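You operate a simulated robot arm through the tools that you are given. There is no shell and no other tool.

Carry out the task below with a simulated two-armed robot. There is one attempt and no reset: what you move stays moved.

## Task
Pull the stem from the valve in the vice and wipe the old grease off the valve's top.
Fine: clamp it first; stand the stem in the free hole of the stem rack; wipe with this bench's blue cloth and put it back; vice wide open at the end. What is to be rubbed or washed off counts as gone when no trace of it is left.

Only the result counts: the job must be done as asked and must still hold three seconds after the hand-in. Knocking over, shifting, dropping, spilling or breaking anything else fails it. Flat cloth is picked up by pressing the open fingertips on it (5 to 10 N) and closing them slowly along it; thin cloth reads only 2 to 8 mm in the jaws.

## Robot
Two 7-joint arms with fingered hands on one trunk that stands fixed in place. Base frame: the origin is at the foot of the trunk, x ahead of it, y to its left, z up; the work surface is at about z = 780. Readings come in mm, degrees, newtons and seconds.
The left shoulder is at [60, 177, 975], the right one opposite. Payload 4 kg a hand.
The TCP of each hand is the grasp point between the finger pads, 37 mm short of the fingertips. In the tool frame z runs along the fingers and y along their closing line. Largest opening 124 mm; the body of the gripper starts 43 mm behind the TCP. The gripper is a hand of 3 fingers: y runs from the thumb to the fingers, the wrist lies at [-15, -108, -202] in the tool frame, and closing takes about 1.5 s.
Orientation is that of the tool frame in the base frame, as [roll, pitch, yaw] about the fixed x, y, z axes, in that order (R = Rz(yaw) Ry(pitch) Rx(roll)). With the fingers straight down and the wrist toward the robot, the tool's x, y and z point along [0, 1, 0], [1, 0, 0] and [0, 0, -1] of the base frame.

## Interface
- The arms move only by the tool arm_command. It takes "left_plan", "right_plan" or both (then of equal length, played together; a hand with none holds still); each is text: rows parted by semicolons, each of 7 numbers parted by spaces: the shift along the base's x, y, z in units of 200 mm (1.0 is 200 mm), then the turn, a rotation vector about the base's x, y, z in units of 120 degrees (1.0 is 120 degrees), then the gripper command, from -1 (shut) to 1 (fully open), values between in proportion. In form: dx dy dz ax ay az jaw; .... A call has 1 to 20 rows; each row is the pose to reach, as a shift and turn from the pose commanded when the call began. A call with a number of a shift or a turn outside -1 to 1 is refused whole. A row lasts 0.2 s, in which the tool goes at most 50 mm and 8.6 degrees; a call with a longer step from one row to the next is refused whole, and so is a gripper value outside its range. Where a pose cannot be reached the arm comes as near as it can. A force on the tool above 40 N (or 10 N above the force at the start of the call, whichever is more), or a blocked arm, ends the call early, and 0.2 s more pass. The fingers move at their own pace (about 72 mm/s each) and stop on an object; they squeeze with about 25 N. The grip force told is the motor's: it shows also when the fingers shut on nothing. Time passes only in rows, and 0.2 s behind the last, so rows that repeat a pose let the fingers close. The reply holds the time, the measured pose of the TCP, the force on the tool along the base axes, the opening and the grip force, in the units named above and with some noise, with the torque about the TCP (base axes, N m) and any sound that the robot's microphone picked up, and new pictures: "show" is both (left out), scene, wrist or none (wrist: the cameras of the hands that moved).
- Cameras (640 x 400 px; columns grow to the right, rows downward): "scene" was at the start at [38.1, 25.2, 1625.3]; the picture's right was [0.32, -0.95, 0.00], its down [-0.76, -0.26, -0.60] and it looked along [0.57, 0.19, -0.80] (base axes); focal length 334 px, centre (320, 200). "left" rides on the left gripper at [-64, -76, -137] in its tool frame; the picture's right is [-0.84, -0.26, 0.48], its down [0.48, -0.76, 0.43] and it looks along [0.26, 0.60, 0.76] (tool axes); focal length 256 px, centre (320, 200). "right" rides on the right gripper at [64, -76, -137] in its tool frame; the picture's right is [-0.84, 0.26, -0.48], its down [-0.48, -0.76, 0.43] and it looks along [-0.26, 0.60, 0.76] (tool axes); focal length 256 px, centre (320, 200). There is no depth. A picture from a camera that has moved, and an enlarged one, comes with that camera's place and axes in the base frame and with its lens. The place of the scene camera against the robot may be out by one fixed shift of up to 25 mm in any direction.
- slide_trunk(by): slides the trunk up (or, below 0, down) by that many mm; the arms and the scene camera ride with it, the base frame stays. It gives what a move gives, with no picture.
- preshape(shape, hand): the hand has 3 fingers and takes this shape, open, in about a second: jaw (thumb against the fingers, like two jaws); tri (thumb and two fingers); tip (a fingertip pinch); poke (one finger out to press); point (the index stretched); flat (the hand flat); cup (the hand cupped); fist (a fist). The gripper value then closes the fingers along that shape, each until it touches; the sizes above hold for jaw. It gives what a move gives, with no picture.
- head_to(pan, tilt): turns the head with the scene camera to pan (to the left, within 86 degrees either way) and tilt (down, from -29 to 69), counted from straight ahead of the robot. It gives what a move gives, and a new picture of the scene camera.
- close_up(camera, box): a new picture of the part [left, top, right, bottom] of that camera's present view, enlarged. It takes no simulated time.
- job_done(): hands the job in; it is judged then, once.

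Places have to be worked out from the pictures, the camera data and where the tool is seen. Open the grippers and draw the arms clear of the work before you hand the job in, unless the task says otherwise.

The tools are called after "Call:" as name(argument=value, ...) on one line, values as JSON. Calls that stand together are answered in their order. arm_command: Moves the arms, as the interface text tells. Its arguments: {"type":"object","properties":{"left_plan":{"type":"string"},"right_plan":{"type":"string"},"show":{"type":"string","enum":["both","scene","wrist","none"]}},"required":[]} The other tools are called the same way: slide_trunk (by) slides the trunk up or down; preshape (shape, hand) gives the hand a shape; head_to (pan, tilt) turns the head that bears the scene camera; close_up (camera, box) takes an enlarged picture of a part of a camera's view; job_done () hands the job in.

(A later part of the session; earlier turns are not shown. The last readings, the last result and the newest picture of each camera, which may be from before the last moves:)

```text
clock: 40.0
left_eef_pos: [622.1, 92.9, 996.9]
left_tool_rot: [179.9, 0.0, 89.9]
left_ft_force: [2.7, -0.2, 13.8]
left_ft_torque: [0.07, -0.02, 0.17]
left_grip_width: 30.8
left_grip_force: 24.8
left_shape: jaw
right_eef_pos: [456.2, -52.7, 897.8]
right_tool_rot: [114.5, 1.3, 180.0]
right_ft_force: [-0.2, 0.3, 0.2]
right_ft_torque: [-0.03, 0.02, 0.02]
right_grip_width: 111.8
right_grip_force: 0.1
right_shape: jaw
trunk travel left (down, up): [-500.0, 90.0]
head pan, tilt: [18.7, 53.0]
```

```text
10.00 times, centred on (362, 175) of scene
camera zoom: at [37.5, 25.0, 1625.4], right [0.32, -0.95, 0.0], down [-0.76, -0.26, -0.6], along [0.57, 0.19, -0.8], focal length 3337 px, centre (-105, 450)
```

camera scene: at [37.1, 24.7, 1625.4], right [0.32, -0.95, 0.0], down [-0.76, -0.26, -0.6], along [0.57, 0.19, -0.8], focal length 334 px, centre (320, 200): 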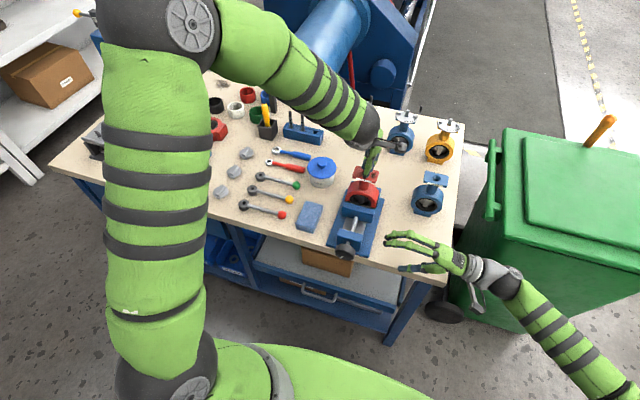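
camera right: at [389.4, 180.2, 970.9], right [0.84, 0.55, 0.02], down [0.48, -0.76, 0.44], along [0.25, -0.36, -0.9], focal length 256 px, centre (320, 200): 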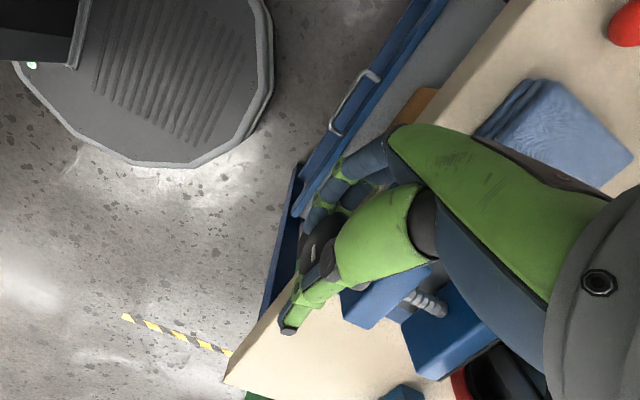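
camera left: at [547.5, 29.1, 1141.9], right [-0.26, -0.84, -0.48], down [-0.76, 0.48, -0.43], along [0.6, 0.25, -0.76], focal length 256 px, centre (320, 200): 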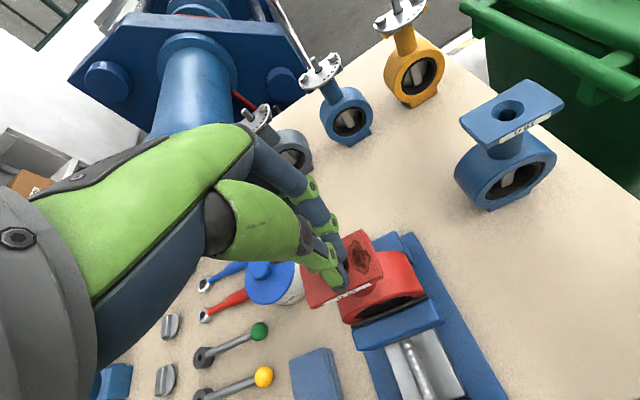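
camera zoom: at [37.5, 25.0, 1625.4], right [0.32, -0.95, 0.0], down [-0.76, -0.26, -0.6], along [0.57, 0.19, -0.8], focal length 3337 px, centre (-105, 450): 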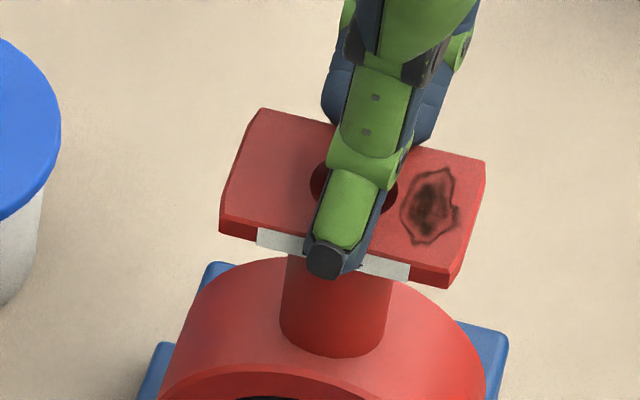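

The closing arc made the thumb tip catch the flange edge (30.8 mm, 14 N). I'll open, raise to TCP z≈1010 so the tips clear the flange and sit on the tang, and re-close.

Call:
arm_command(left_plan="0 0 0 0 0 0 0.1; 0 0 0 0 0 0 0.1; 0 0.004 0.05 0 0 0 0; 0 0.004 0.065 0 0 0 0; 0 0.004 0.065 0 0 0 -0.3; 0 0.004 0.065 0 0 0 -0.5; 0 0.004 0.065 0 0 0 -0.7; 0 0.004 0.065 0 0 0 -1; 0 0.004 0.065 0 0 0 -1; 0 0.004 0.065 0 0 0 -1; 0 0.004 0.065 0 0 0 -1", show="none")

Call:
close_up(camera="left", box=[280, 180, 440, 320])

Call:
close_up(camera="scene", box=[335, 155, 390, 195])

```text
clock: 42.4
left_eef_pos: [620.5, 96.1, 1008.6]
left_tool_rot: [179.9, 0.0, 90.1]
left_ft_force: [-11.4, -0.4, 2.0]
left_ft_torque: [-0.05, -0.21, -0.04]
left_grip_width: 7.3
left_grip_force: 24.8
left_shape: jaw
right_eef_pos: [455.0, -53.3, 899.5]
right_tool_rot: [114.4, 1.3, -179.9]
right_ft_force: [-0.3, -0.5, -0.7]
right_ft_torque: [0.01, 0.0, 0.02]
right_grip_width: 111.6
right_grip_force: 0.0
right_shape: jaw
trunk travel left (down, up): [-500.0, 90.0]
head pan, tilt: [18.7, 53.0]
```

```text
2.86 times, centred on (360, 250) of left
camera zoom: at [543.9, 31.2, 1147.2], right [-0.26, -0.84, -0.48], down [-0.76, 0.48, -0.43], along [0.6, 0.25, -0.76], focal length 731 px, centre (206, 57)
```

zoom: 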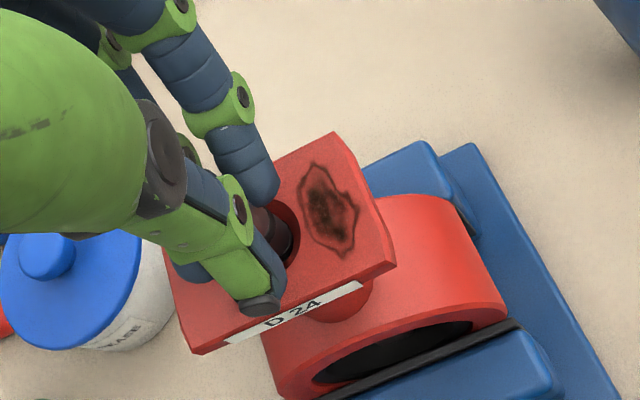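

```text
10.00 times, centred on (362, 175) of scene
camera zoom: at [36.5, 25.0, 1625.4], right [0.32, -0.95, 0.0], down [-0.76, -0.26, -0.6], along [0.57, 0.19, -0.8], focal length 3337 px, centre (-105, 450)
```

zoom: 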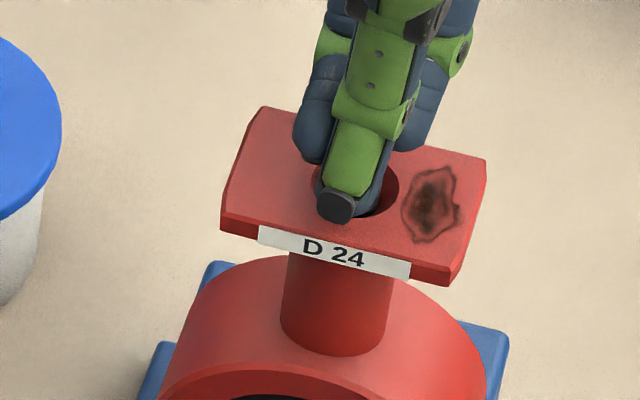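

Width 7.3 mm again on the tang. I'll try a slow pull of about 2 mm per row, easing the x side force as well.

Call:
arm_command(left_plan="-0.01 0 0.005 0 0 0 -1; -0.01 0 0.01 0 0 0 -1; -0.01 0 0.02 0 0 0 -1; -0.01 0 0.03 0 0 0 -1; -0.01 0 0.04 0 0 0 -1; -0.01 0 0.05 0 0 0 -1; -0.01 0 0.05 0 0 0 -1", show="none")

Call:
close_up(camera="left", box=[280, 180, 440, 320])

Call:
close_up(camera="scene", box=[335, 155, 390, 195])

```text
clock: 44.0
left_eef_pos: [618.7, 95.3, 1019.7]
left_tool_rot: [180.0, 0.0, 89.9]
left_ft_force: [-8.5, -0.9, -9.8]
left_ft_torque: [-0.21, 0.01, -0.04]
left_grip_width: 3.0
left_grip_force: 25.2
left_shape: jaw
right_eef_pos: [455.9, -51.5, 896.6]
right_tool_rot: [114.5, 1.3, -180.0]
right_ft_force: [-0.1, 0.1, 0.0]
right_ft_torque: [-0.01, 0.03, -0.04]
right_grip_width: 111.4
right_grip_force: 0.1
right_shape: jaw
trunk travel left (down, up): [-500.0, 90.0]
head pan, tilt: [18.7, 53.0]
```

```text
2.86 times, centred on (360, 250) of left
camera zoom: at [543.0, 30.6, 1156.9], right [-0.26, -0.84, -0.48], down [-0.76, 0.48, -0.43], along [0.6, 0.25, -0.76], focal length 731 px, centre (206, 57)
```

zoom: 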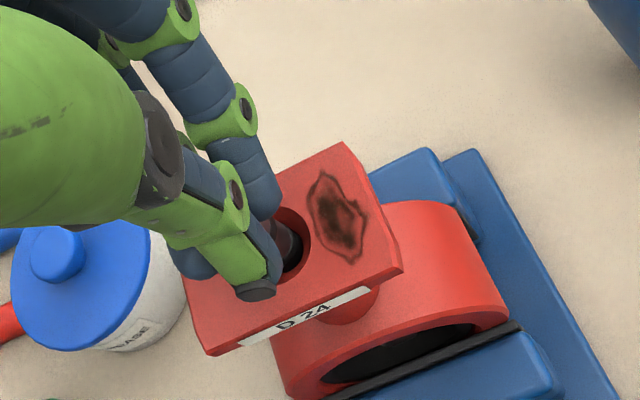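

```text
10.00 times, centred on (362, 175) of scene
camera zoom: at [37.8, 25.1, 1625.4], right [0.32, -0.95, 0.0], down [-0.76, -0.26, -0.6], along [0.57, 0.19, -0.8], focal length 3337 px, centre (-105, 450)
```

zoom: 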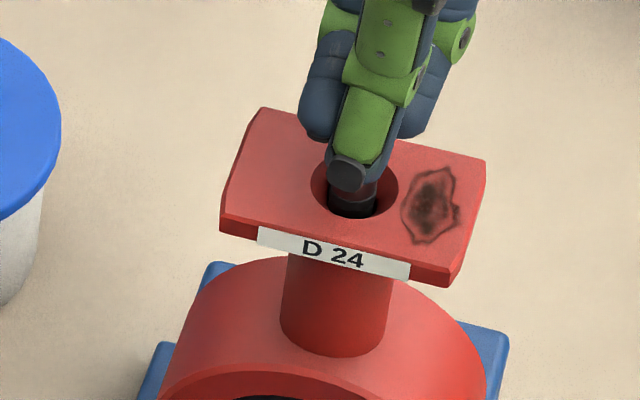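

The grip slipped again because the tang sits in the gap between the two fingers. I'll open, lift clear, and look at the fingertip-pinch shape instead.

Call:
arm_command(left_plan="0 0 0 0 0 0 0; 0 0 0 0 0 0 0; 0 0 0.1 0 0 0 0.2; 0 0 0.3 0 0 0 0.2; 0 0 0.5 0 0 0 0.2; 0 0 0.5 0 0 0 0.2", show="none")

Call:
preshape(hand="left", shape="tip")

Call:
close_up(camera="left", box=[160, 80, 480, 360])

Call:
close_up(camera="scene", box=[320, 100, 420, 200])

```text
clock: 45.4
left_eef_pos: [620.0, 94.1, 1118.0]
left_tool_rot: [-180.0, 0.0, 90.0]
left_ft_force: [-0.1, -0.2, 0.3]
left_ft_torque: [-0.03, 0.0, 0.01]
left_grip_width: 74.2
left_grip_force: 0.0
left_shape: jaw
right_eef_pos: [456.4, -51.8, 897.6]
right_tool_rot: [114.5, 1.3, 179.9]
right_ft_force: [-0.4, 0.5, 0.9]
right_ft_torque: [0.01, 0.01, 0.05]
right_grip_width: 111.7
right_grip_force: 0.0
right_shape: jaw
trunk travel left (down, up): [-500.0, 90.0]
head pan, tilt: [18.7, 53.0]
```

```text
clock: 46.3
left_eef_pos: [619.3, 95.0, 1117.5]
left_tool_rot: [-179.9, 0.0, 90.0]
left_ft_force: [-0.4, -0.3, 0.2]
left_ft_torque: [0.0, -0.02, -0.03]
left_grip_width: 123.7
left_grip_force: 0.0
left_shape: tip
right_eef_pos: [457.7, -51.8, 898.3]
right_tool_rot: [114.5, 1.3, 179.9]
right_ft_force: [-0.1, -0.6, 0.6]
right_ft_torque: [0.01, 0.01, 0.0]
right_grip_width: 111.4
right_grip_force: 0.1
right_shape: jaw
trunk travel left (down, up): [-500.0, 90.0]
head pan, tilt: [18.7, 53.0]
```

```text
1.43 times, centred on (320, 220) of left
camera zoom: at [543.1, 29.7, 1256.1], right [-0.26, -0.84, -0.48], down [-0.76, 0.48, -0.43], along [0.6, 0.25, -0.76], focal length 366 px, centre (320, 171)
```

zoom: 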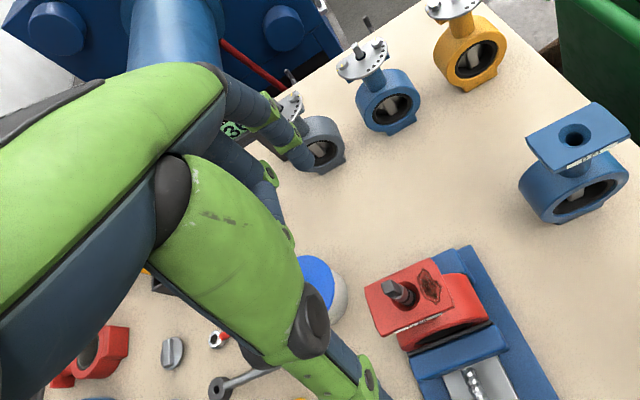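

```text
4.00 times, centred on (370, 150) of scene
camera zoom: at [38.2, 25.1, 1625.3], right [0.32, -0.95, 0.0], down [-0.76, -0.26, -0.6], along [0.57, 0.19, -0.8], focal length 1335 px, centre (120, 400)
```

zoom: 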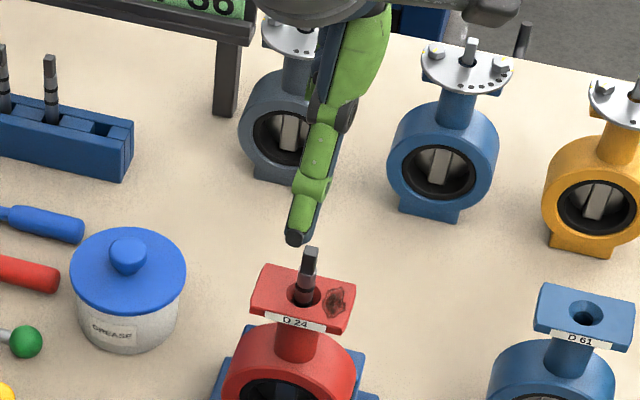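

In the tip shape one finger is extended opposite the thumb and the other is folded. I'll check the stem height and how the pinch closes in free air.

Call:
close_up(camera="scene", box=[335, 155, 390, 195])

Call:
arm_command(left_plan="0 0 0 0 0 0 0.5; 0 0 0 0 0 0 0; 0 0 0 0 0 0 -0.4; 0 0 0 0 0 0 -0.7; 0 0 0 0 0 0 -0.86; 0 0 0 0 0 0 -0.86; 0 0 0 0 0 0 -0.86; 0 0 0 0 0 0 -0.86", show="none")

Call:
close_up(camera="left", box=[160, 80, 480, 360])

Call:
close_up(camera="scene", box=[335, 115, 405, 165])

```text
10.00 times, centred on (362, 175) of scene
camera zoom: at [38.2, 25.1, 1625.3], right [0.32, -0.95, 0.0], down [-0.76, -0.26, -0.6], along [0.57, 0.19, -0.8], focal length 3337 px, centre (-105, 450)
```

zoom: 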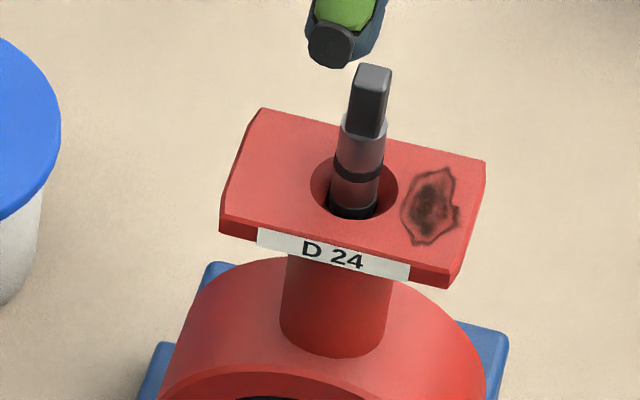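

```text
clock: 48.1
left_eef_pos: [621.0, 93.9, 1117.8]
left_tool_rot: [-179.8, 0.0, 90.0]
left_ft_force: [-0.4, -0.2, -0.1]
left_ft_torque: [-0.01, -0.02, -0.01]
left_grip_width: 10.6
left_grip_force: 0.1
left_shape: tip
right_eef_pos: [456.5, -53.5, 898.9]
right_tool_rot: [114.6, 1.3, 179.9]
right_ft_force: [1.5, -0.3, -0.6]
right_ft_torque: [0.01, 0.02, 0.02]
right_grip_width: 111.7
right_grip_force: 0.1
right_shape: jaw
trunk travel left (down, up): [-500.0, 90.0]
head pan, tilt: [18.7, 53.0]
```

```text
1.43 times, centred on (320, 220) of left
camera zoom: at [543.1, 29.7, 1256.1], right [-0.26, -0.84, -0.48], down [-0.76, 0.48, -0.43], along [0.6, 0.25, -0.76], focal length 366 px, centre (320, 171)
```

zoom: 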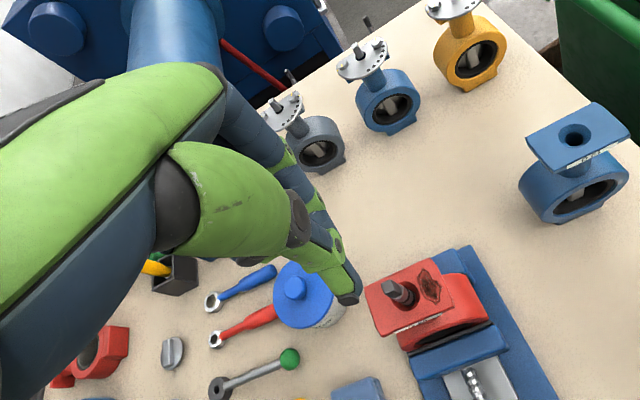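

```text
8.00 times, centred on (370, 140) of scene
camera zoom: at [38.2, 25.1, 1625.3], right [0.32, -0.95, 0.0], down [-0.76, -0.26, -0.6], along [0.57, 0.19, -0.8], focal length 2670 px, centre (-80, 680)
```

zoom: 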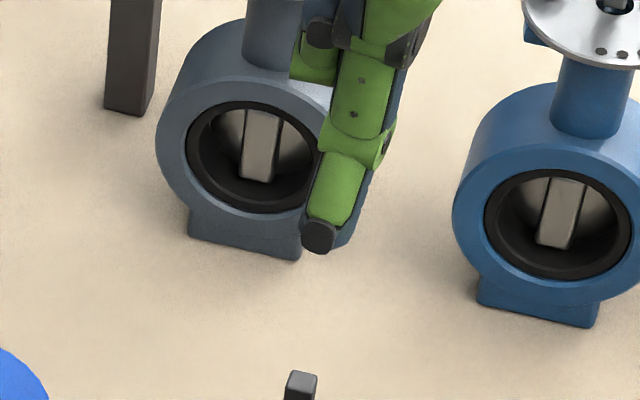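

The stem is up about 14 mm now (top ≈1002), exposing some 25 mm of its 16 mm round part. That should seat well between the thumb and the two-finger V of the jaw shape, so I'll go back to jaw and grip the round part.

Call:
preshape(hand="left", shape="jaw")

Call:
arm_command(left_plan="0 0 -0.12 0 0 0 0.3; 0 0 -0.24 0 0 0 0.2; 0 0 -0.36 0 0 0 0.1; 0 0 -0.48 0 0 0 0; 0 0 -0.545 0 0 0 0; 0 0 -0.57 0 0 0 0; 0 0 -0.57 0 0 0 0", show="none")

Call:
close_up(camera="left", box=[240, 160, 440, 320])

Call:
close_up(camera="scene", box=[335, 140, 400, 195])

```text
clock: 49.0
left_eef_pos: [618.4, 94.0, 1117.8]
left_tool_rot: [-179.8, 0.0, 90.0]
left_ft_force: [0.0, 0.6, -1.0]
left_ft_torque: [0.0, 0.06, 0.01]
left_grip_width: 123.4
left_grip_force: 0.0
left_shape: jaw
right_eef_pos: [456.5, -52.0, 898.4]
right_tool_rot: [114.5, 1.2, 179.9]
right_ft_force: [0.7, 0.6, -0.8]
right_ft_torque: [-0.01, 0.0, -0.03]
right_grip_width: 111.6
right_grip_force: 0.0
right_shape: jaw
trunk travel left (down, up): [-500.0, 90.0]
head pan, tilt: [18.7, 53.0]
```

```text
clock: 50.6
left_eef_pos: [618.8, 95.3, 1005.1]
left_tool_rot: [-179.9, -0.1, 90.0]
left_ft_force: [0.6, 0.1, -0.3]
left_ft_torque: [0.02, 0.03, 0.05]
left_grip_width: 62.4
left_grip_force: 0.1
left_shape: jaw
right_eef_pos: [455.7, -52.5, 898.7]
right_tool_rot: [114.6, 1.3, 179.8]
right_ft_force: [-0.3, 0.1, -0.2]
right_ft_torque: [0.02, -0.01, 0.0]
right_grip_width: 111.3
right_grip_force: 0.1
right_shape: jaw
trunk travel left (down, up): [-500.0, 90.0]
head pan, tilt: [18.7, 53.0]
```

```text
2.50 times, centred on (340, 240) of left
camera zoom: at [542.5, 30.5, 1142.7], right [-0.26, -0.84, -0.48], down [-0.76, 0.48, -0.43], along [0.6, 0.25, -0.76], focal length 640 px, centre (270, 100)
```

zoom: 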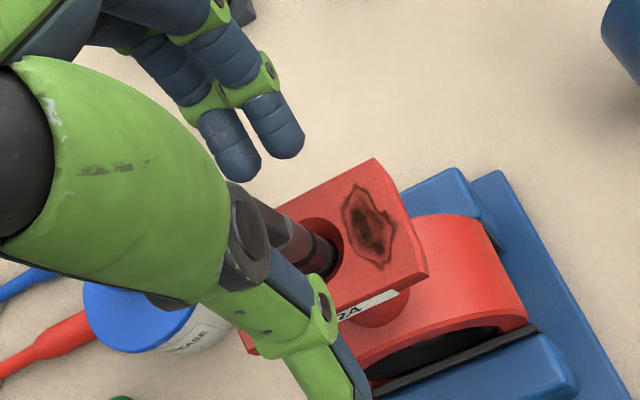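

```text
7.27 times, centred on (368, 168) of scene
camera zoom: at [38.2, 25.1, 1625.3], right [0.32, -0.95, 0.0], down [-0.76, -0.26, -0.6], along [0.57, 0.19, -0.8], focal length 2427 px, centre (-26, 436)
```

zoom: 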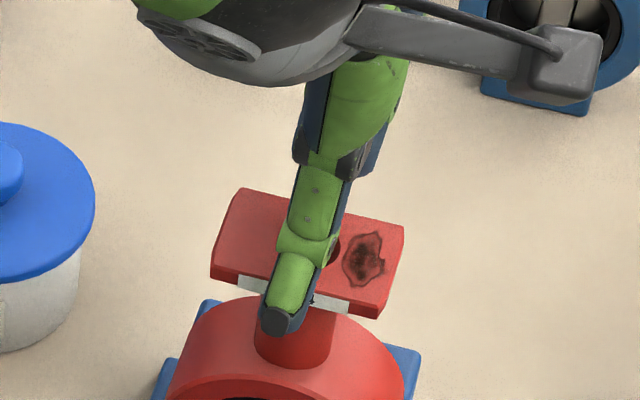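

Thumb and fingers straddle the exposed round part with tips around z=968. Closing now.

Call:
arm_command(left_plan="0 0 0 0 0 0 -0.2; 0 0 0 0 0 0 -0.4; 0 0 0 0 0 0 -0.6; 0 0 0 0 0 0 -1; 0 0 0 0 0 0 -1; 0 0 0 0 0 0 -1; 0 0 0 0 0 0 -1; 0 0 0 0 0 0 -1", show="none")

Call:
close_up(camera="left", box=[240, 160, 440, 320])

Call:
close_up(camera="scene", box=[335, 140, 400, 195])

```text
clock: 52.4
left_eef_pos: [619.1, 93.7, 1004.5]
left_tool_rot: [-179.9, -0.1, 90.0]
left_ft_force: [-5.8, -1.9, -2.9]
left_ft_torque: [0.04, -0.48, -0.1]
left_grip_width: 11.6
left_grip_force: 24.2
left_shape: jaw
right_eef_pos: [455.5, -52.3, 898.2]
right_tool_rot: [114.5, 1.4, 179.9]
right_ft_force: [-1.2, -0.7, -1.0]
right_ft_torque: [0.01, 0.0, 0.01]
right_grip_width: 111.1
right_grip_force: 0.1
right_shape: jaw
trunk travel left (down, up): [-500.0, 90.0]
head pan, tilt: [18.7, 53.0]
```

```text
2.50 times, centred on (340, 240) of left
camera zoom: at [542.0, 30.2, 1142.9], right [-0.26, -0.84, -0.48], down [-0.76, 0.48, -0.43], along [0.6, 0.25, -0.76], focal length 640 px, centre (270, 100)
```

zoom: 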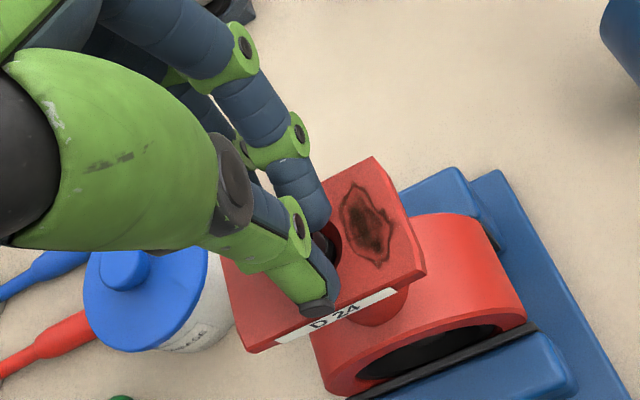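

```text
7.27 times, centred on (368, 168) of scene
camera zoom: at [37.6, 24.9, 1625.3], right [0.32, -0.95, 0.0], down [-0.76, -0.26, -0.6], along [0.57, 0.19, -0.8], focal length 2427 px, centre (-26, 436)
```

zoom: 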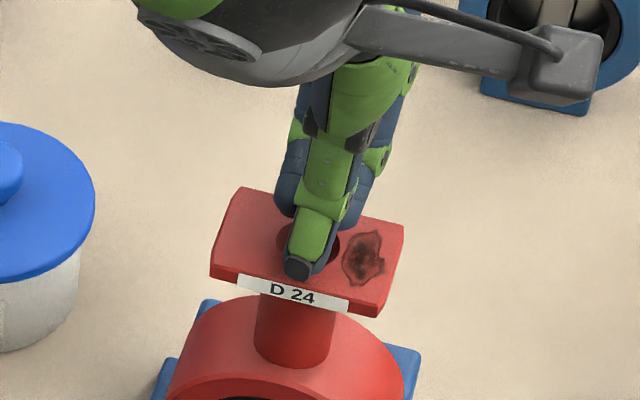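

Width 11.6 mm means the round part is seated in the finger V. I'll pull up slowly by 14 mm.

Call:
arm_command(left_plan="-0.004 0 0.008 0 0 0 -1; -0.005 0 0.016 0 0 0 -1; -0.005 0 0.024 0 0 0 -1; -0.005 0 0.032 0 0 0 -1; -0.005 0 0.04 0 0 0 -1; -0.005 0 0.05 0 0 0 -1; -0.005 0 0.06 0 0 0 -1; -0.005 0 0.07 0 0 0 -1; -0.005 0 0.07 0 0 0 -1", show="none")

Call:
close_up(camera="left", box=[240, 160, 440, 320])

Call:
close_up(camera="scene", box=[335, 140, 400, 195])

```text
clock: 54.4
left_eef_pos: [618.1, 95.0, 1018.4]
left_tool_rot: [-179.9, 0.1, 89.9]
left_ft_force: [-7.4, 0.6, -12.8]
left_ft_torque: [0.12, -0.29, -0.03]
left_grip_width: 10.0
left_grip_force: 24.6
left_shape: jaw
right_eef_pos: [455.3, -51.3, 897.3]
right_tool_rot: [114.5, 1.3, 179.8]
right_ft_force: [-0.2, -0.5, 0.2]
right_ft_torque: [-0.02, 0.04, 0.03]
right_grip_width: 111.4
right_grip_force: 0.0
right_shape: jaw
trunk travel left (down, up): [-500.0, 90.0]
head pan, tilt: [18.7, 53.0]
```

```text
2.50 times, centred on (340, 240) of left
camera zoom: at [542.0, 30.7, 1156.6], right [-0.26, -0.84, -0.48], down [-0.76, 0.48, -0.43], along [0.6, 0.25, -0.76], focal length 640 px, centre (270, 100)
```

zoom: 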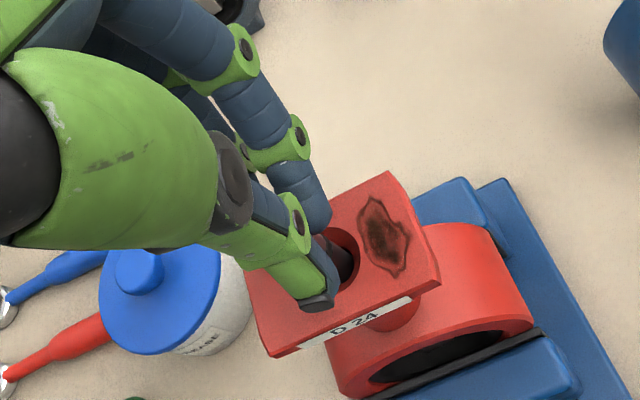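

```text
7.27 times, centred on (368, 168) of scene
camera zoom: at [38.2, 25.2, 1625.3], right [0.32, -0.95, 0.0], down [-0.76, -0.26, -0.6], along [0.57, 0.19, -0.8], focal length 2427 px, centre (-26, 436)
```

zoom: 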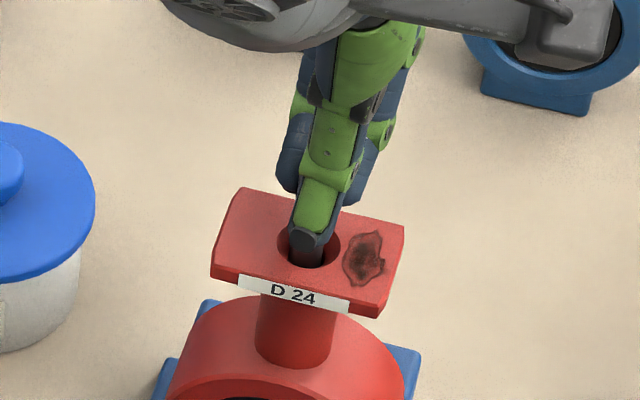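

It held better (10 mm width, 13 N pull) and more of the stem is out. I'll regrip lower down so the pads hold more of the round part.

Call:
arm_command(left_plan="0 0 0 0 0 0 -0.5; 0 0 0 0 0 0 -0.3; 0.004 0 -0.04 0 0 0 -0.3; 0.004 0 -0.07 0 0 0 -0.3; 0.004 0 -0.07 0 0 0 -0.6; 0.004 0 -0.07 0 0 0 -1; 0.004 0 -0.07 0 0 0 -1; 0.004 0 -0.07 0 0 0 -1; 0.004 0 -0.07 0 0 0 -1", show="none")

Call:
close_up(camera="left", box=[240, 160, 440, 320])

Call:
close_up(camera="scene", box=[335, 140, 400, 195])

```text
clock: 56.4
left_eef_pos: [619.0, 94.9, 1002.8]
left_tool_rot: [-179.9, 0.0, 90.0]
left_ft_force: [-6.5, -0.5, -2.0]
left_ft_torque: [0.01, -0.42, -0.06]
left_grip_width: 11.9
left_grip_force: 24.9
left_shape: jaw
right_eef_pos: [456.9, -51.7, 897.8]
right_tool_rot: [114.5, 1.3, 179.9]
right_ft_force: [-0.5, 0.4, 0.1]
right_ft_torque: [-0.01, -0.04, -0.02]
right_grip_width: 111.3
right_grip_force: 0.1
right_shape: jaw
trunk travel left (down, up): [-500.0, 90.0]
head pan, tilt: [18.7, 53.0]
```

```text
2.50 times, centred on (340, 240) of left
camera zoom: at [542.7, 30.6, 1141.7], right [-0.26, -0.84, -0.48], down [-0.76, 0.48, -0.43], along [0.6, 0.25, -0.76], focal length 640 px, centre (270, 100)
```

zoom: 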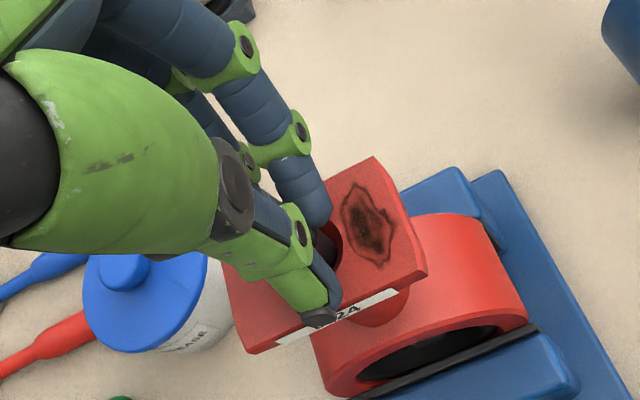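

```text
7.27 times, centred on (368, 168) of scene
camera zoom: at [37.6, 25.0, 1625.3], right [0.32, -0.95, 0.0], down [-0.76, -0.26, -0.6], along [0.57, 0.19, -0.8], focal length 2427 px, centre (-26, 436)
```

zoom: 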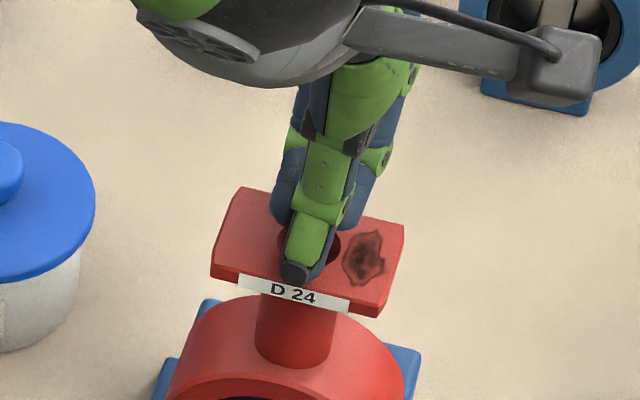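

Regripped at 11.9 mm. I'll pull up another ~22 mm slowly.

Call:
arm_command(left_plan="-0.004 0 0.008 0 0 0 -1; -0.005 0 0.018 0 0 0 -1; -0.005 0 0.028 0 0 0 -1; -0.005 0 0.038 0 0 0 -1; -0.005 0 0.048 0 0 0 -1; -0.005 0 0.058 0 0 0 -1; -0.005 0 0.068 0 0 0 -1; -0.005 0 0.078 0 0 0 -1; -0.005 0 0.088 0 0 0 -1; -0.005 0 0.098 0 0 0 -1; -0.005 0 0.11 0 0 0 -1; -0.005 0 0.11 0 0 0 -1", show="none")

Call:
close_up(camera="left", box=[240, 160, 440, 320])

Call:
close_up(camera="scene", box=[335, 140, 400, 195])

```text
clock: 59.0
left_eef_pos: [618.9, 95.9, 1025.6]
left_tool_rot: [-180.0, 0.1, 90.0]
left_ft_force: [-4.1, 0.4, -12.0]
left_ft_torque: [0.07, -0.39, -0.06]
left_grip_width: 9.1
left_grip_force: 24.9
left_shape: jaw
right_eef_pos: [456.0, -52.0, 898.1]
right_tool_rot: [114.5, 1.3, 179.8]
right_ft_force: [-0.5, -0.1, -0.7]
right_ft_torque: [-0.01, 0.01, 0.02]
right_grip_width: 111.7
right_grip_force: 0.1
right_shape: jaw
trunk travel left (down, up): [-500.0, 90.0]
head pan, tilt: [18.7, 53.0]
```

```text
2.50 times, centred on (340, 240) of left
camera zoom: at [541.9, 30.8, 1164.3], right [-0.26, -0.84, -0.48], down [-0.76, 0.48, -0.43], along [0.6, 0.25, -0.76], focal length 640 px, centre (270, 100)
```

zoom: 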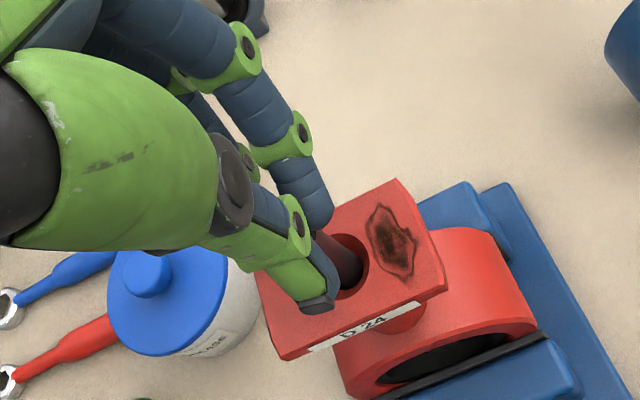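

```text
7.27 times, centred on (368, 168) of scene
camera zoom: at [38.7, 25.2, 1625.3], right [0.32, -0.95, 0.0], down [-0.76, -0.26, -0.6], along [0.57, 0.19, -0.8], focal length 2427 px, centre (-26, 436)
```

zoom: 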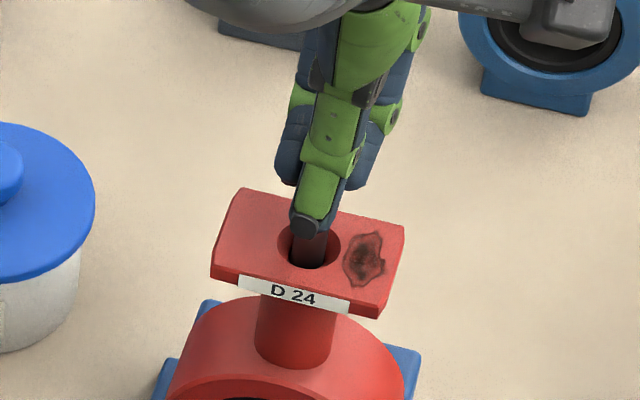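

Grip still holds at 9.1 mm with 12 N pull. I'll regrip lower again and keep extracting.

Call:
arm_command(left_plan="0 0 0 0 0 0 -0.5; 0 0 0 0 0 0 -0.3; 0.002 0 -0.04 0 0 0 -0.3; 0.002 0 -0.08 0 0 0 -0.3; 0.002 0 -0.11 0 0 0 -0.3; 0.002 0 -0.11 0 0 0 -0.6; 0.002 0 -0.11 0 0 0 -1; 0.002 0 -0.11 0 0 0 -1; 0.002 0 -0.11 0 0 0 -1; 0.002 0 -0.11 0 0 0 -1", show="none")

Call:
close_up(camera="left", box=[160, 80, 440, 320])

Call:
close_up(camera="scene", box=[335, 140, 400, 195])

```text
clock: 61.2
left_eef_pos: [619.0, 95.7, 1004.8]
left_tool_rot: [-180.0, 0.0, 90.0]
left_ft_force: [-5.6, -0.9, -3.4]
left_ft_torque: [0.04, -0.46, -0.02]
left_grip_width: 11.6
left_grip_force: 25.3
left_shape: jaw
right_eef_pos: [456.5, -52.5, 897.9]
right_tool_rot: [114.5, 1.4, 179.8]
right_ft_force: [0.1, -0.5, -0.7]
right_ft_torque: [-0.03, -0.04, 0.02]
right_grip_width: 111.4
right_grip_force: 0.0
right_shape: jaw
trunk travel left (down, up): [-500.0, 90.0]
head pan, tilt: [18.7, 53.0]
```

```text
1.67 times, centred on (300, 200) of left
camera zoom: at [542.1, 30.9, 1142.0], right [-0.26, -0.84, -0.48], down [-0.76, 0.48, -0.43], along [0.6, 0.25, -0.76], focal length 427 px, centre (353, 200)
```

zoom: 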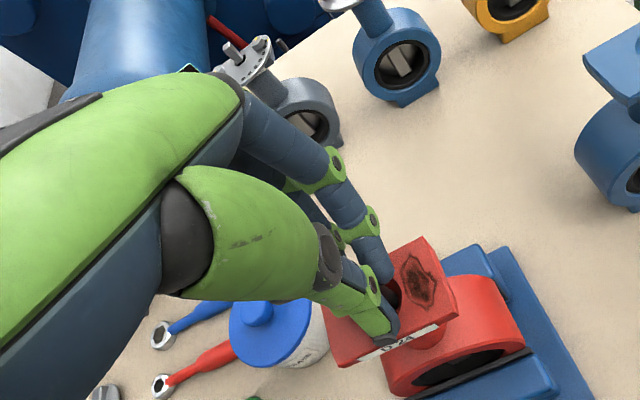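

```text
7.27 times, centred on (368, 168) of scene
camera zoom: at [37.6, 25.0, 1625.3], right [0.32, -0.95, 0.0], down [-0.76, -0.26, -0.6], along [0.57, 0.19, -0.8], focal length 2427 px, centre (-26, 436)
```

zoom: 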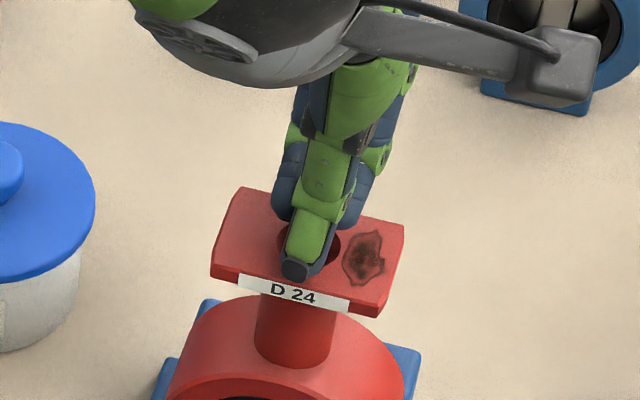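

Seated again at 11.6 mm. I'll pull up ~30 mm.

Call:
arm_command(left_plan="-0.002 -0.002 0.008 0 0 0 -1; -0.002 -0.003 0.018 0 0 0 -1; -0.002 -0.003 0.028 0 0 0 -1; -0.002 -0.003 0.038 0 0 0 -1; -0.002 -0.003 0.048 0 0 0 -1; -0.002 -0.003 0.058 0 0 0 -1; -0.002 -0.003 0.068 0 0 0 -1; -0.002 -0.003 0.078 0 0 0 -1; -0.002 -0.003 0.09 0 0 0 -1; -0.002 -0.003 0.102 0 0 0 -1; -0.002 -0.003 0.114 0 0 0 -1; -0.002 -0.003 0.126 0 0 0 -1; -0.002 -0.003 0.138 0 0 0 -1; -0.002 -0.003 0.15 0 0 0 -1; -0.002 -0.003 0.15 0 0 0 -1", show="none")

Call:
close_up(camera="left", box=[240, 160, 440, 320])

Call:
close_up(camera="scene", box=[335, 140, 400, 195])

```text
clock: 64.4
left_eef_pos: [618.5, 94.0, 1034.2]
left_tool_rot: [-179.8, 0.0, 90.0]
left_ft_force: [0.1, -0.2, -0.4]
left_ft_torque: [0.03, -0.01, 0.0]
left_grip_width: 4.6
left_grip_force: 24.7
left_shape: jaw
right_eef_pos: [456.2, -51.3, 897.6]
right_tool_rot: [114.4, 1.3, 179.8]
right_ft_force: [-0.6, -0.4, -0.1]
right_ft_torque: [-0.02, 0.0, 0.0]
right_grip_width: 111.5
right_grip_force: 0.0
right_shape: jaw
trunk travel left (down, up): [-500.0, 90.0]
head pan, tilt: [18.7, 53.0]
```

```text
2.50 times, centred on (340, 240) of left
camera zoom: at [541.8, 29.8, 1172.1], right [-0.26, -0.84, -0.48], down [-0.76, 0.48, -0.43], along [0.6, 0.25, -0.76], focal length 640 px, centre (270, 100)
```

zoom: 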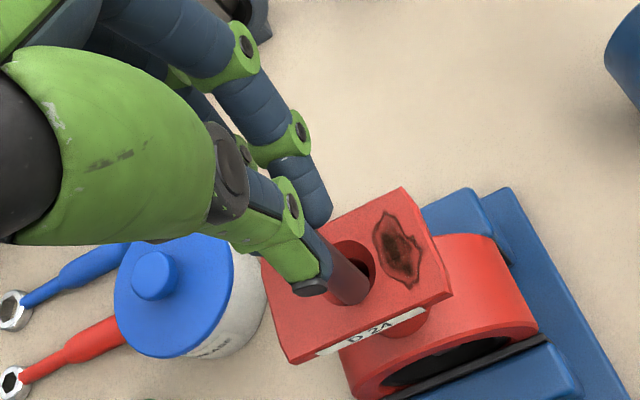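

```text
7.27 times, centred on (368, 168) of scene
camera zoom: at [38.2, 25.0, 1625.3], right [0.32, -0.95, 0.0], down [-0.76, -0.26, -0.6], along [0.57, 0.19, -0.8], focal length 2427 px, centre (-26, 436)
```

zoom: 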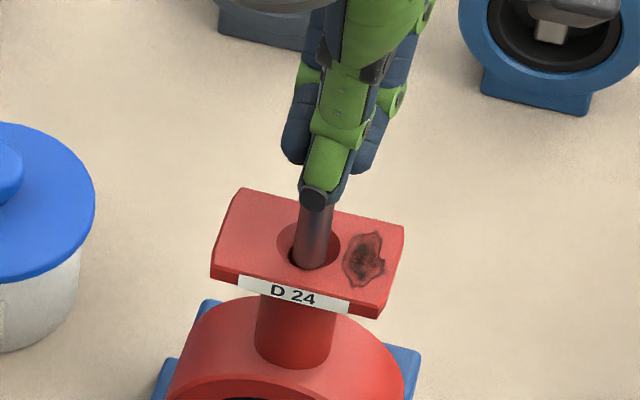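

The pull force has dropped to zero at 4.6 mm width, so the stem may be free of its seal. I'll lift 6 mm more and see whether it follows.

Call:
arm_command(left_plan="0 0 0.01 0 0 0 -1; 0 0 0.02 0 0 0 -1; 0 0 0.03 0 0 0 -1; 0 0 0.03 0 0 0 -1", show="none")

Call:
close_up(camera="left", box=[300, 200, 380, 270])

Call:
close_up(camera="scene", box=[335, 140, 400, 195])

```text
clock: 65.4
left_eef_pos: [619.4, 95.5, 1041.4]
left_tool_rot: [-179.9, 0.0, 90.0]
left_ft_force: [1.2, -0.2, -0.6]
left_ft_torque: [-0.02, -0.02, 0.02]
left_grip_width: 4.4
left_grip_force: 25.1
left_shape: jaw
right_eef_pos: [456.5, -51.8, 897.6]
right_tool_rot: [114.5, 1.3, 179.9]
right_ft_force: [-0.3, -0.2, 0.1]
right_ft_torque: [-0.02, -0.03, 0.0]
right_grip_width: 111.6
right_grip_force: 0.0
right_shape: jaw
trunk travel left (down, up): [-500.0, 90.0]
head pan, tilt: [18.7, 53.0]
```

```text
5.71 times, centred on (340, 235) of left
camera zoom: at [542.3, 29.9, 1178.8], right [-0.26, -0.84, -0.48], down [-0.76, 0.48, -0.43], along [0.6, 0.26, -0.76], focal length 1463 px, centre (206, 0)
```

zoom: 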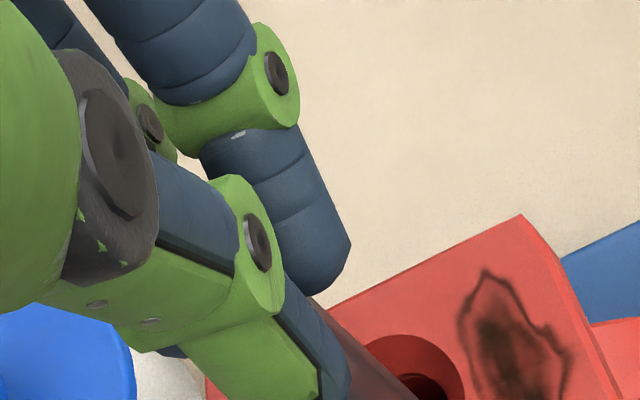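

```text
7.27 times, centred on (368, 168) of scene
camera zoom: at [38.3, 25.1, 1625.3], right [0.32, -0.95, 0.0], down [-0.76, -0.26, -0.6], along [0.57, 0.19, -0.8], focal length 2427 px, centre (-26, 436)
```

zoom: 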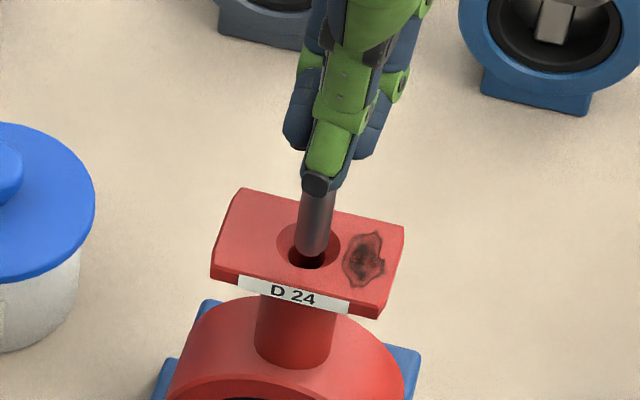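

The stem follows the hand and its lower end is now visible at the hole, so it is free. I'll lift it well clear and examine how it hangs.

Call:
arm_command(left_plan="0 0 0.04 0 0 0 -1; 0 0 0.1 0 0 0 -1; 0 0 0.18 0 0 0 -1; 0 0 0.26 0 0 0 -1; 0 0 0.32 0 0 0 -1; 0 0 0.35 0 0 0 -1; 0 0 0.35 0 0 0 -1", show="both")

Call:
close_up(camera="left", box=[280, 180, 440, 320])

Call:
close_up(camera="scene", box=[335, 120, 400, 175])

Call:
close_up(camera="scene", box=[335, 155, 390, 195])

```text
clock: 67.0
left_eef_pos: [616.9, 95.3, 1111.3]
left_tool_rot: [179.9, 0.1, 90.0]
left_ft_force: [-0.8, 0.0, -0.9]
left_ft_torque: [0.02, 0.03, 0.01]
left_grip_width: 4.7
left_grip_force: 25.4
left_shape: jaw
right_eef_pos: [456.7, -51.4, 897.7]
right_tool_rot: [114.5, 1.3, -180.0]
right_ft_force: [-0.7, -0.2, 0.7]
right_ft_torque: [-0.01, -0.03, 0.01]
right_grip_width: 111.5
right_grip_force: 0.0
right_shape: jaw
trunk travel left (down, up): [-500.0, 90.0]
head pan, tilt: [18.7, 53.0]
camera scene: at [38.2, 25.1, 1625.3], right [0.32, -0.95, 0.0], down [-0.76, -0.26, -0.6], along [0.57, 0.19, -0.8], focal length 334 px, centre (320, 200)
camera left: at [541.2, 30.4, 1248.2], right [-0.26, -0.84, -0.48], down [-0.76, 0.48, -0.43], along [0.6, 0.25, -0.76], focal length 256 px, centre (320, 200)
```

scene: 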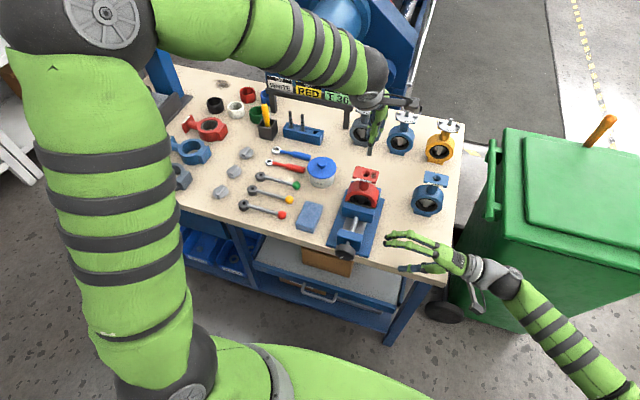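
left: 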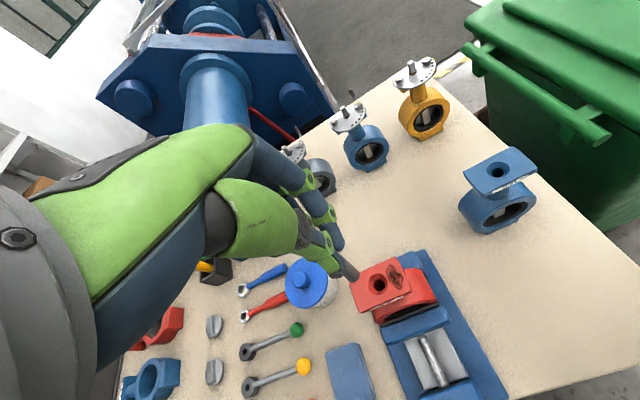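

```text
2.86 times, centred on (360, 250) of left
camera zoom: at [541.2, 30.4, 1248.2], right [-0.26, -0.84, -0.48], down [-0.76, 0.48, -0.43], along [0.6, 0.25, -0.76], focal length 731 px, centre (206, 57)
```

zoom: 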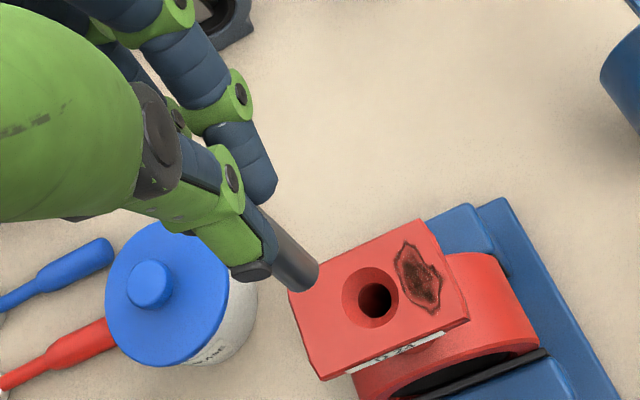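

```text
7.27 times, centred on (368, 148) of scene
camera zoom: at [38.2, 25.1, 1625.3], right [0.32, -0.95, 0.0], down [-0.76, -0.26, -0.6], along [0.57, 0.19, -0.8], focal length 2427 px, centre (-26, 582)
```

zoom: 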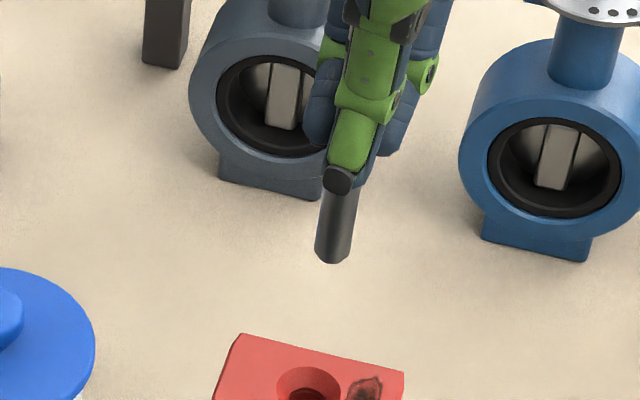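

```text
10.00 times, centred on (362, 175) of scene
camera zoom: at [38.2, 25.1, 1625.3], right [0.32, -0.95, 0.0], down [-0.76, -0.26, -0.6], along [0.57, 0.19, -0.8], focal length 3337 px, centre (-105, 450)
```

zoom: 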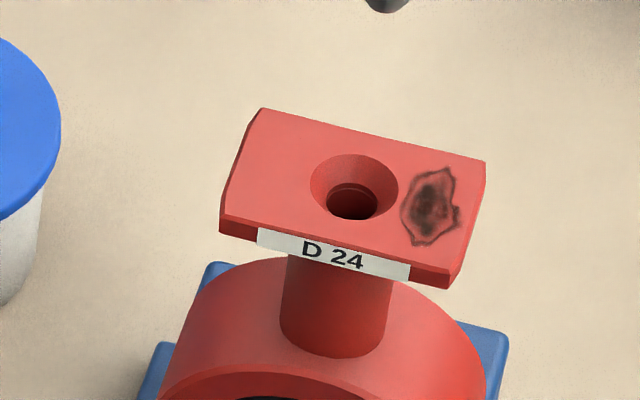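

The stem is out. I'll zoom in on the hanging stem to measure its tilt and the length below the fingertips.

Call:
close_up(camera="left", box=[320, 240, 370, 290])

Call:
close_up(camera="scene", box=[350, 135, 390, 165])

```text
8.00 times, centred on (345, 265) of left
camera zoom: at [541.2, 30.4, 1248.2], right [-0.26, -0.84, -0.48], down [-0.76, 0.48, -0.43], along [0.6, 0.25, -0.76], focal length 2048 px, centre (120, -320)
```

zoom: 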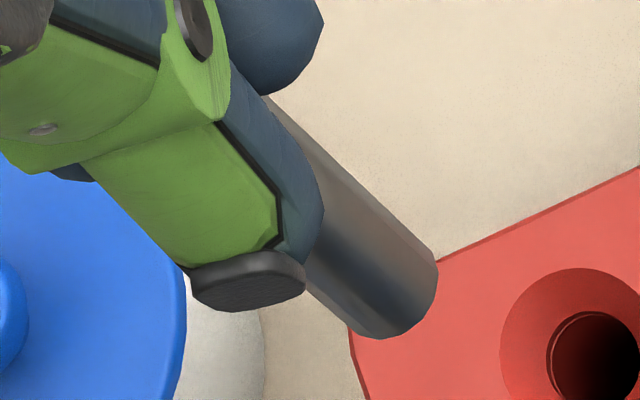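

```text
13.33 times, centred on (370, 150) of scene
camera zoom: at [38.2, 25.1, 1625.3], right [0.32, -0.95, 0.0], down [-0.76, -0.26, -0.6], along [0.57, 0.19, -0.8], focal length 4450 px, centre (-347, 867)
```

zoom: 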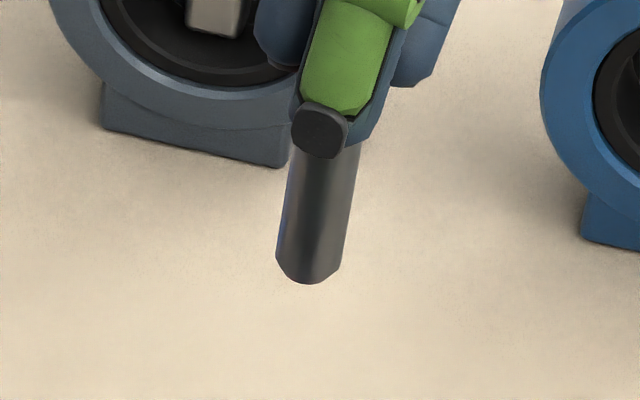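

The stem is about 11.5 mm thick and hangs tilted about 19°, top toward +x. I'll tilt the hand -19° about y (+3.4° about x) to bring the stem vertical, which also leans the wrist away from the signboard.

Call:
arm_command(left_plan="0 0 0.02 0.007 -0.04 0 -1; 0 0 0.04 0.014 -0.08 0 -1; 0 0 0.06 0.021 -0.12 0 -1; 0 0 0.08 0.028 -0.1575 0 -1; 0 0 0.08 0.028 -0.1575 0 -1; 0 0 0.08 0.028 -0.1575 0 -1", show="both")

Call:
close_up(camera="left", box=[320, 240, 370, 290])

Call:
close_up(camera="scene", box=[350, 120, 400, 155])

```text
clock: 68.4
left_eef_pos: [618.3, 94.4, 1124.9]
left_tool_rot: [161.2, -3.3, 90.4]
left_ft_force: [0.7, 0.5, -1.3]
left_ft_torque: [0.04, 0.0, 0.02]
left_grip_width: 4.7
left_grip_force: 25.9
left_shape: jaw
right_eef_pos: [455.3, -51.2, 897.9]
right_tool_rot: [114.5, 1.3, 179.9]
right_ft_force: [0.4, -0.3, 0.0]
right_ft_torque: [0.02, -0.02, 0.01]
right_grip_width: 111.4
right_grip_force: 0.0
right_shape: jaw
trunk travel left (down, up): [-500.0, 90.0]
head pan, tilt: [18.7, 53.0]
camera scene: at [38.2, 25.0, 1625.3], right [0.32, -0.95, 0.0], down [-0.76, -0.26, -0.6], along [0.57, 0.19, -0.8], focal length 334 px, centre (320, 200)
camera left: at [502.1, 23.3, 1227.8], right [-0.08, -0.81, -0.59], down [-0.58, 0.51, -0.63], along [0.81, 0.29, -0.51], focal length 256 px, centre (320, 200)
```

scene: 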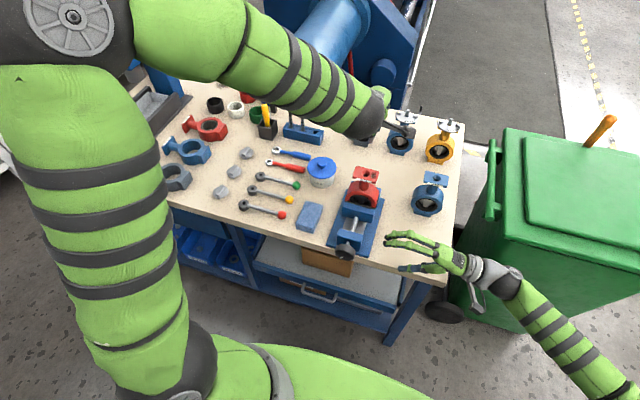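
left: 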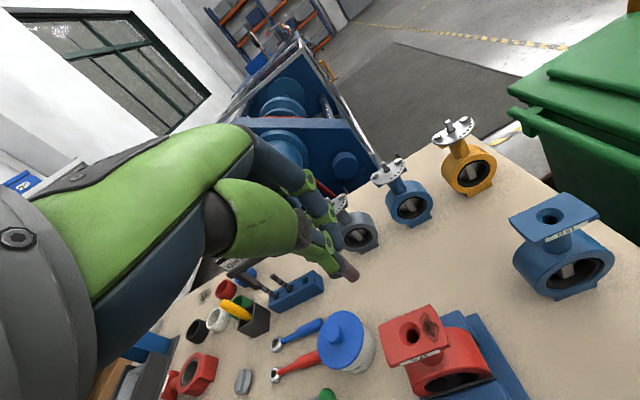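

```text
8.00 times, centred on (345, 265) of left
camera zoom: at [502.1, 23.3, 1227.8], right [-0.08, -0.81, -0.59], down [-0.58, 0.51, -0.63], along [0.81, 0.29, -0.51], focal length 2048 px, centre (120, -320)
```

zoom: 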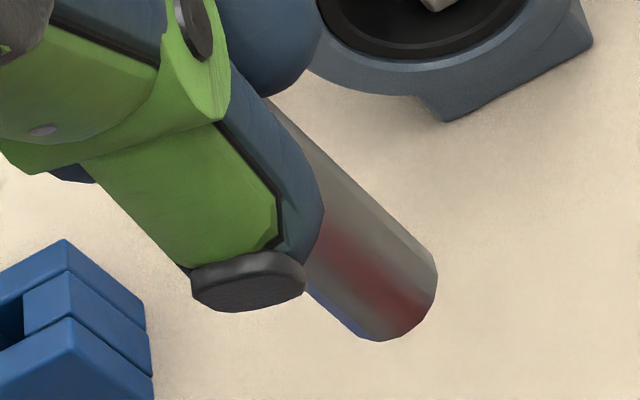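

```text
11.43 times, centred on (375, 138) of scene
camera zoom: at [38.2, 25.0, 1625.3], right [0.32, -0.95, 0.0], down [-0.76, -0.26, -0.6], along [0.57, 0.19, -0.8], focal length 3814 px, centre (-309, 914)
```

zoom: 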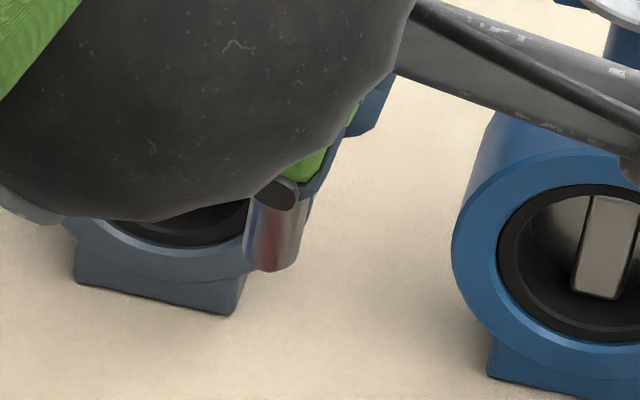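

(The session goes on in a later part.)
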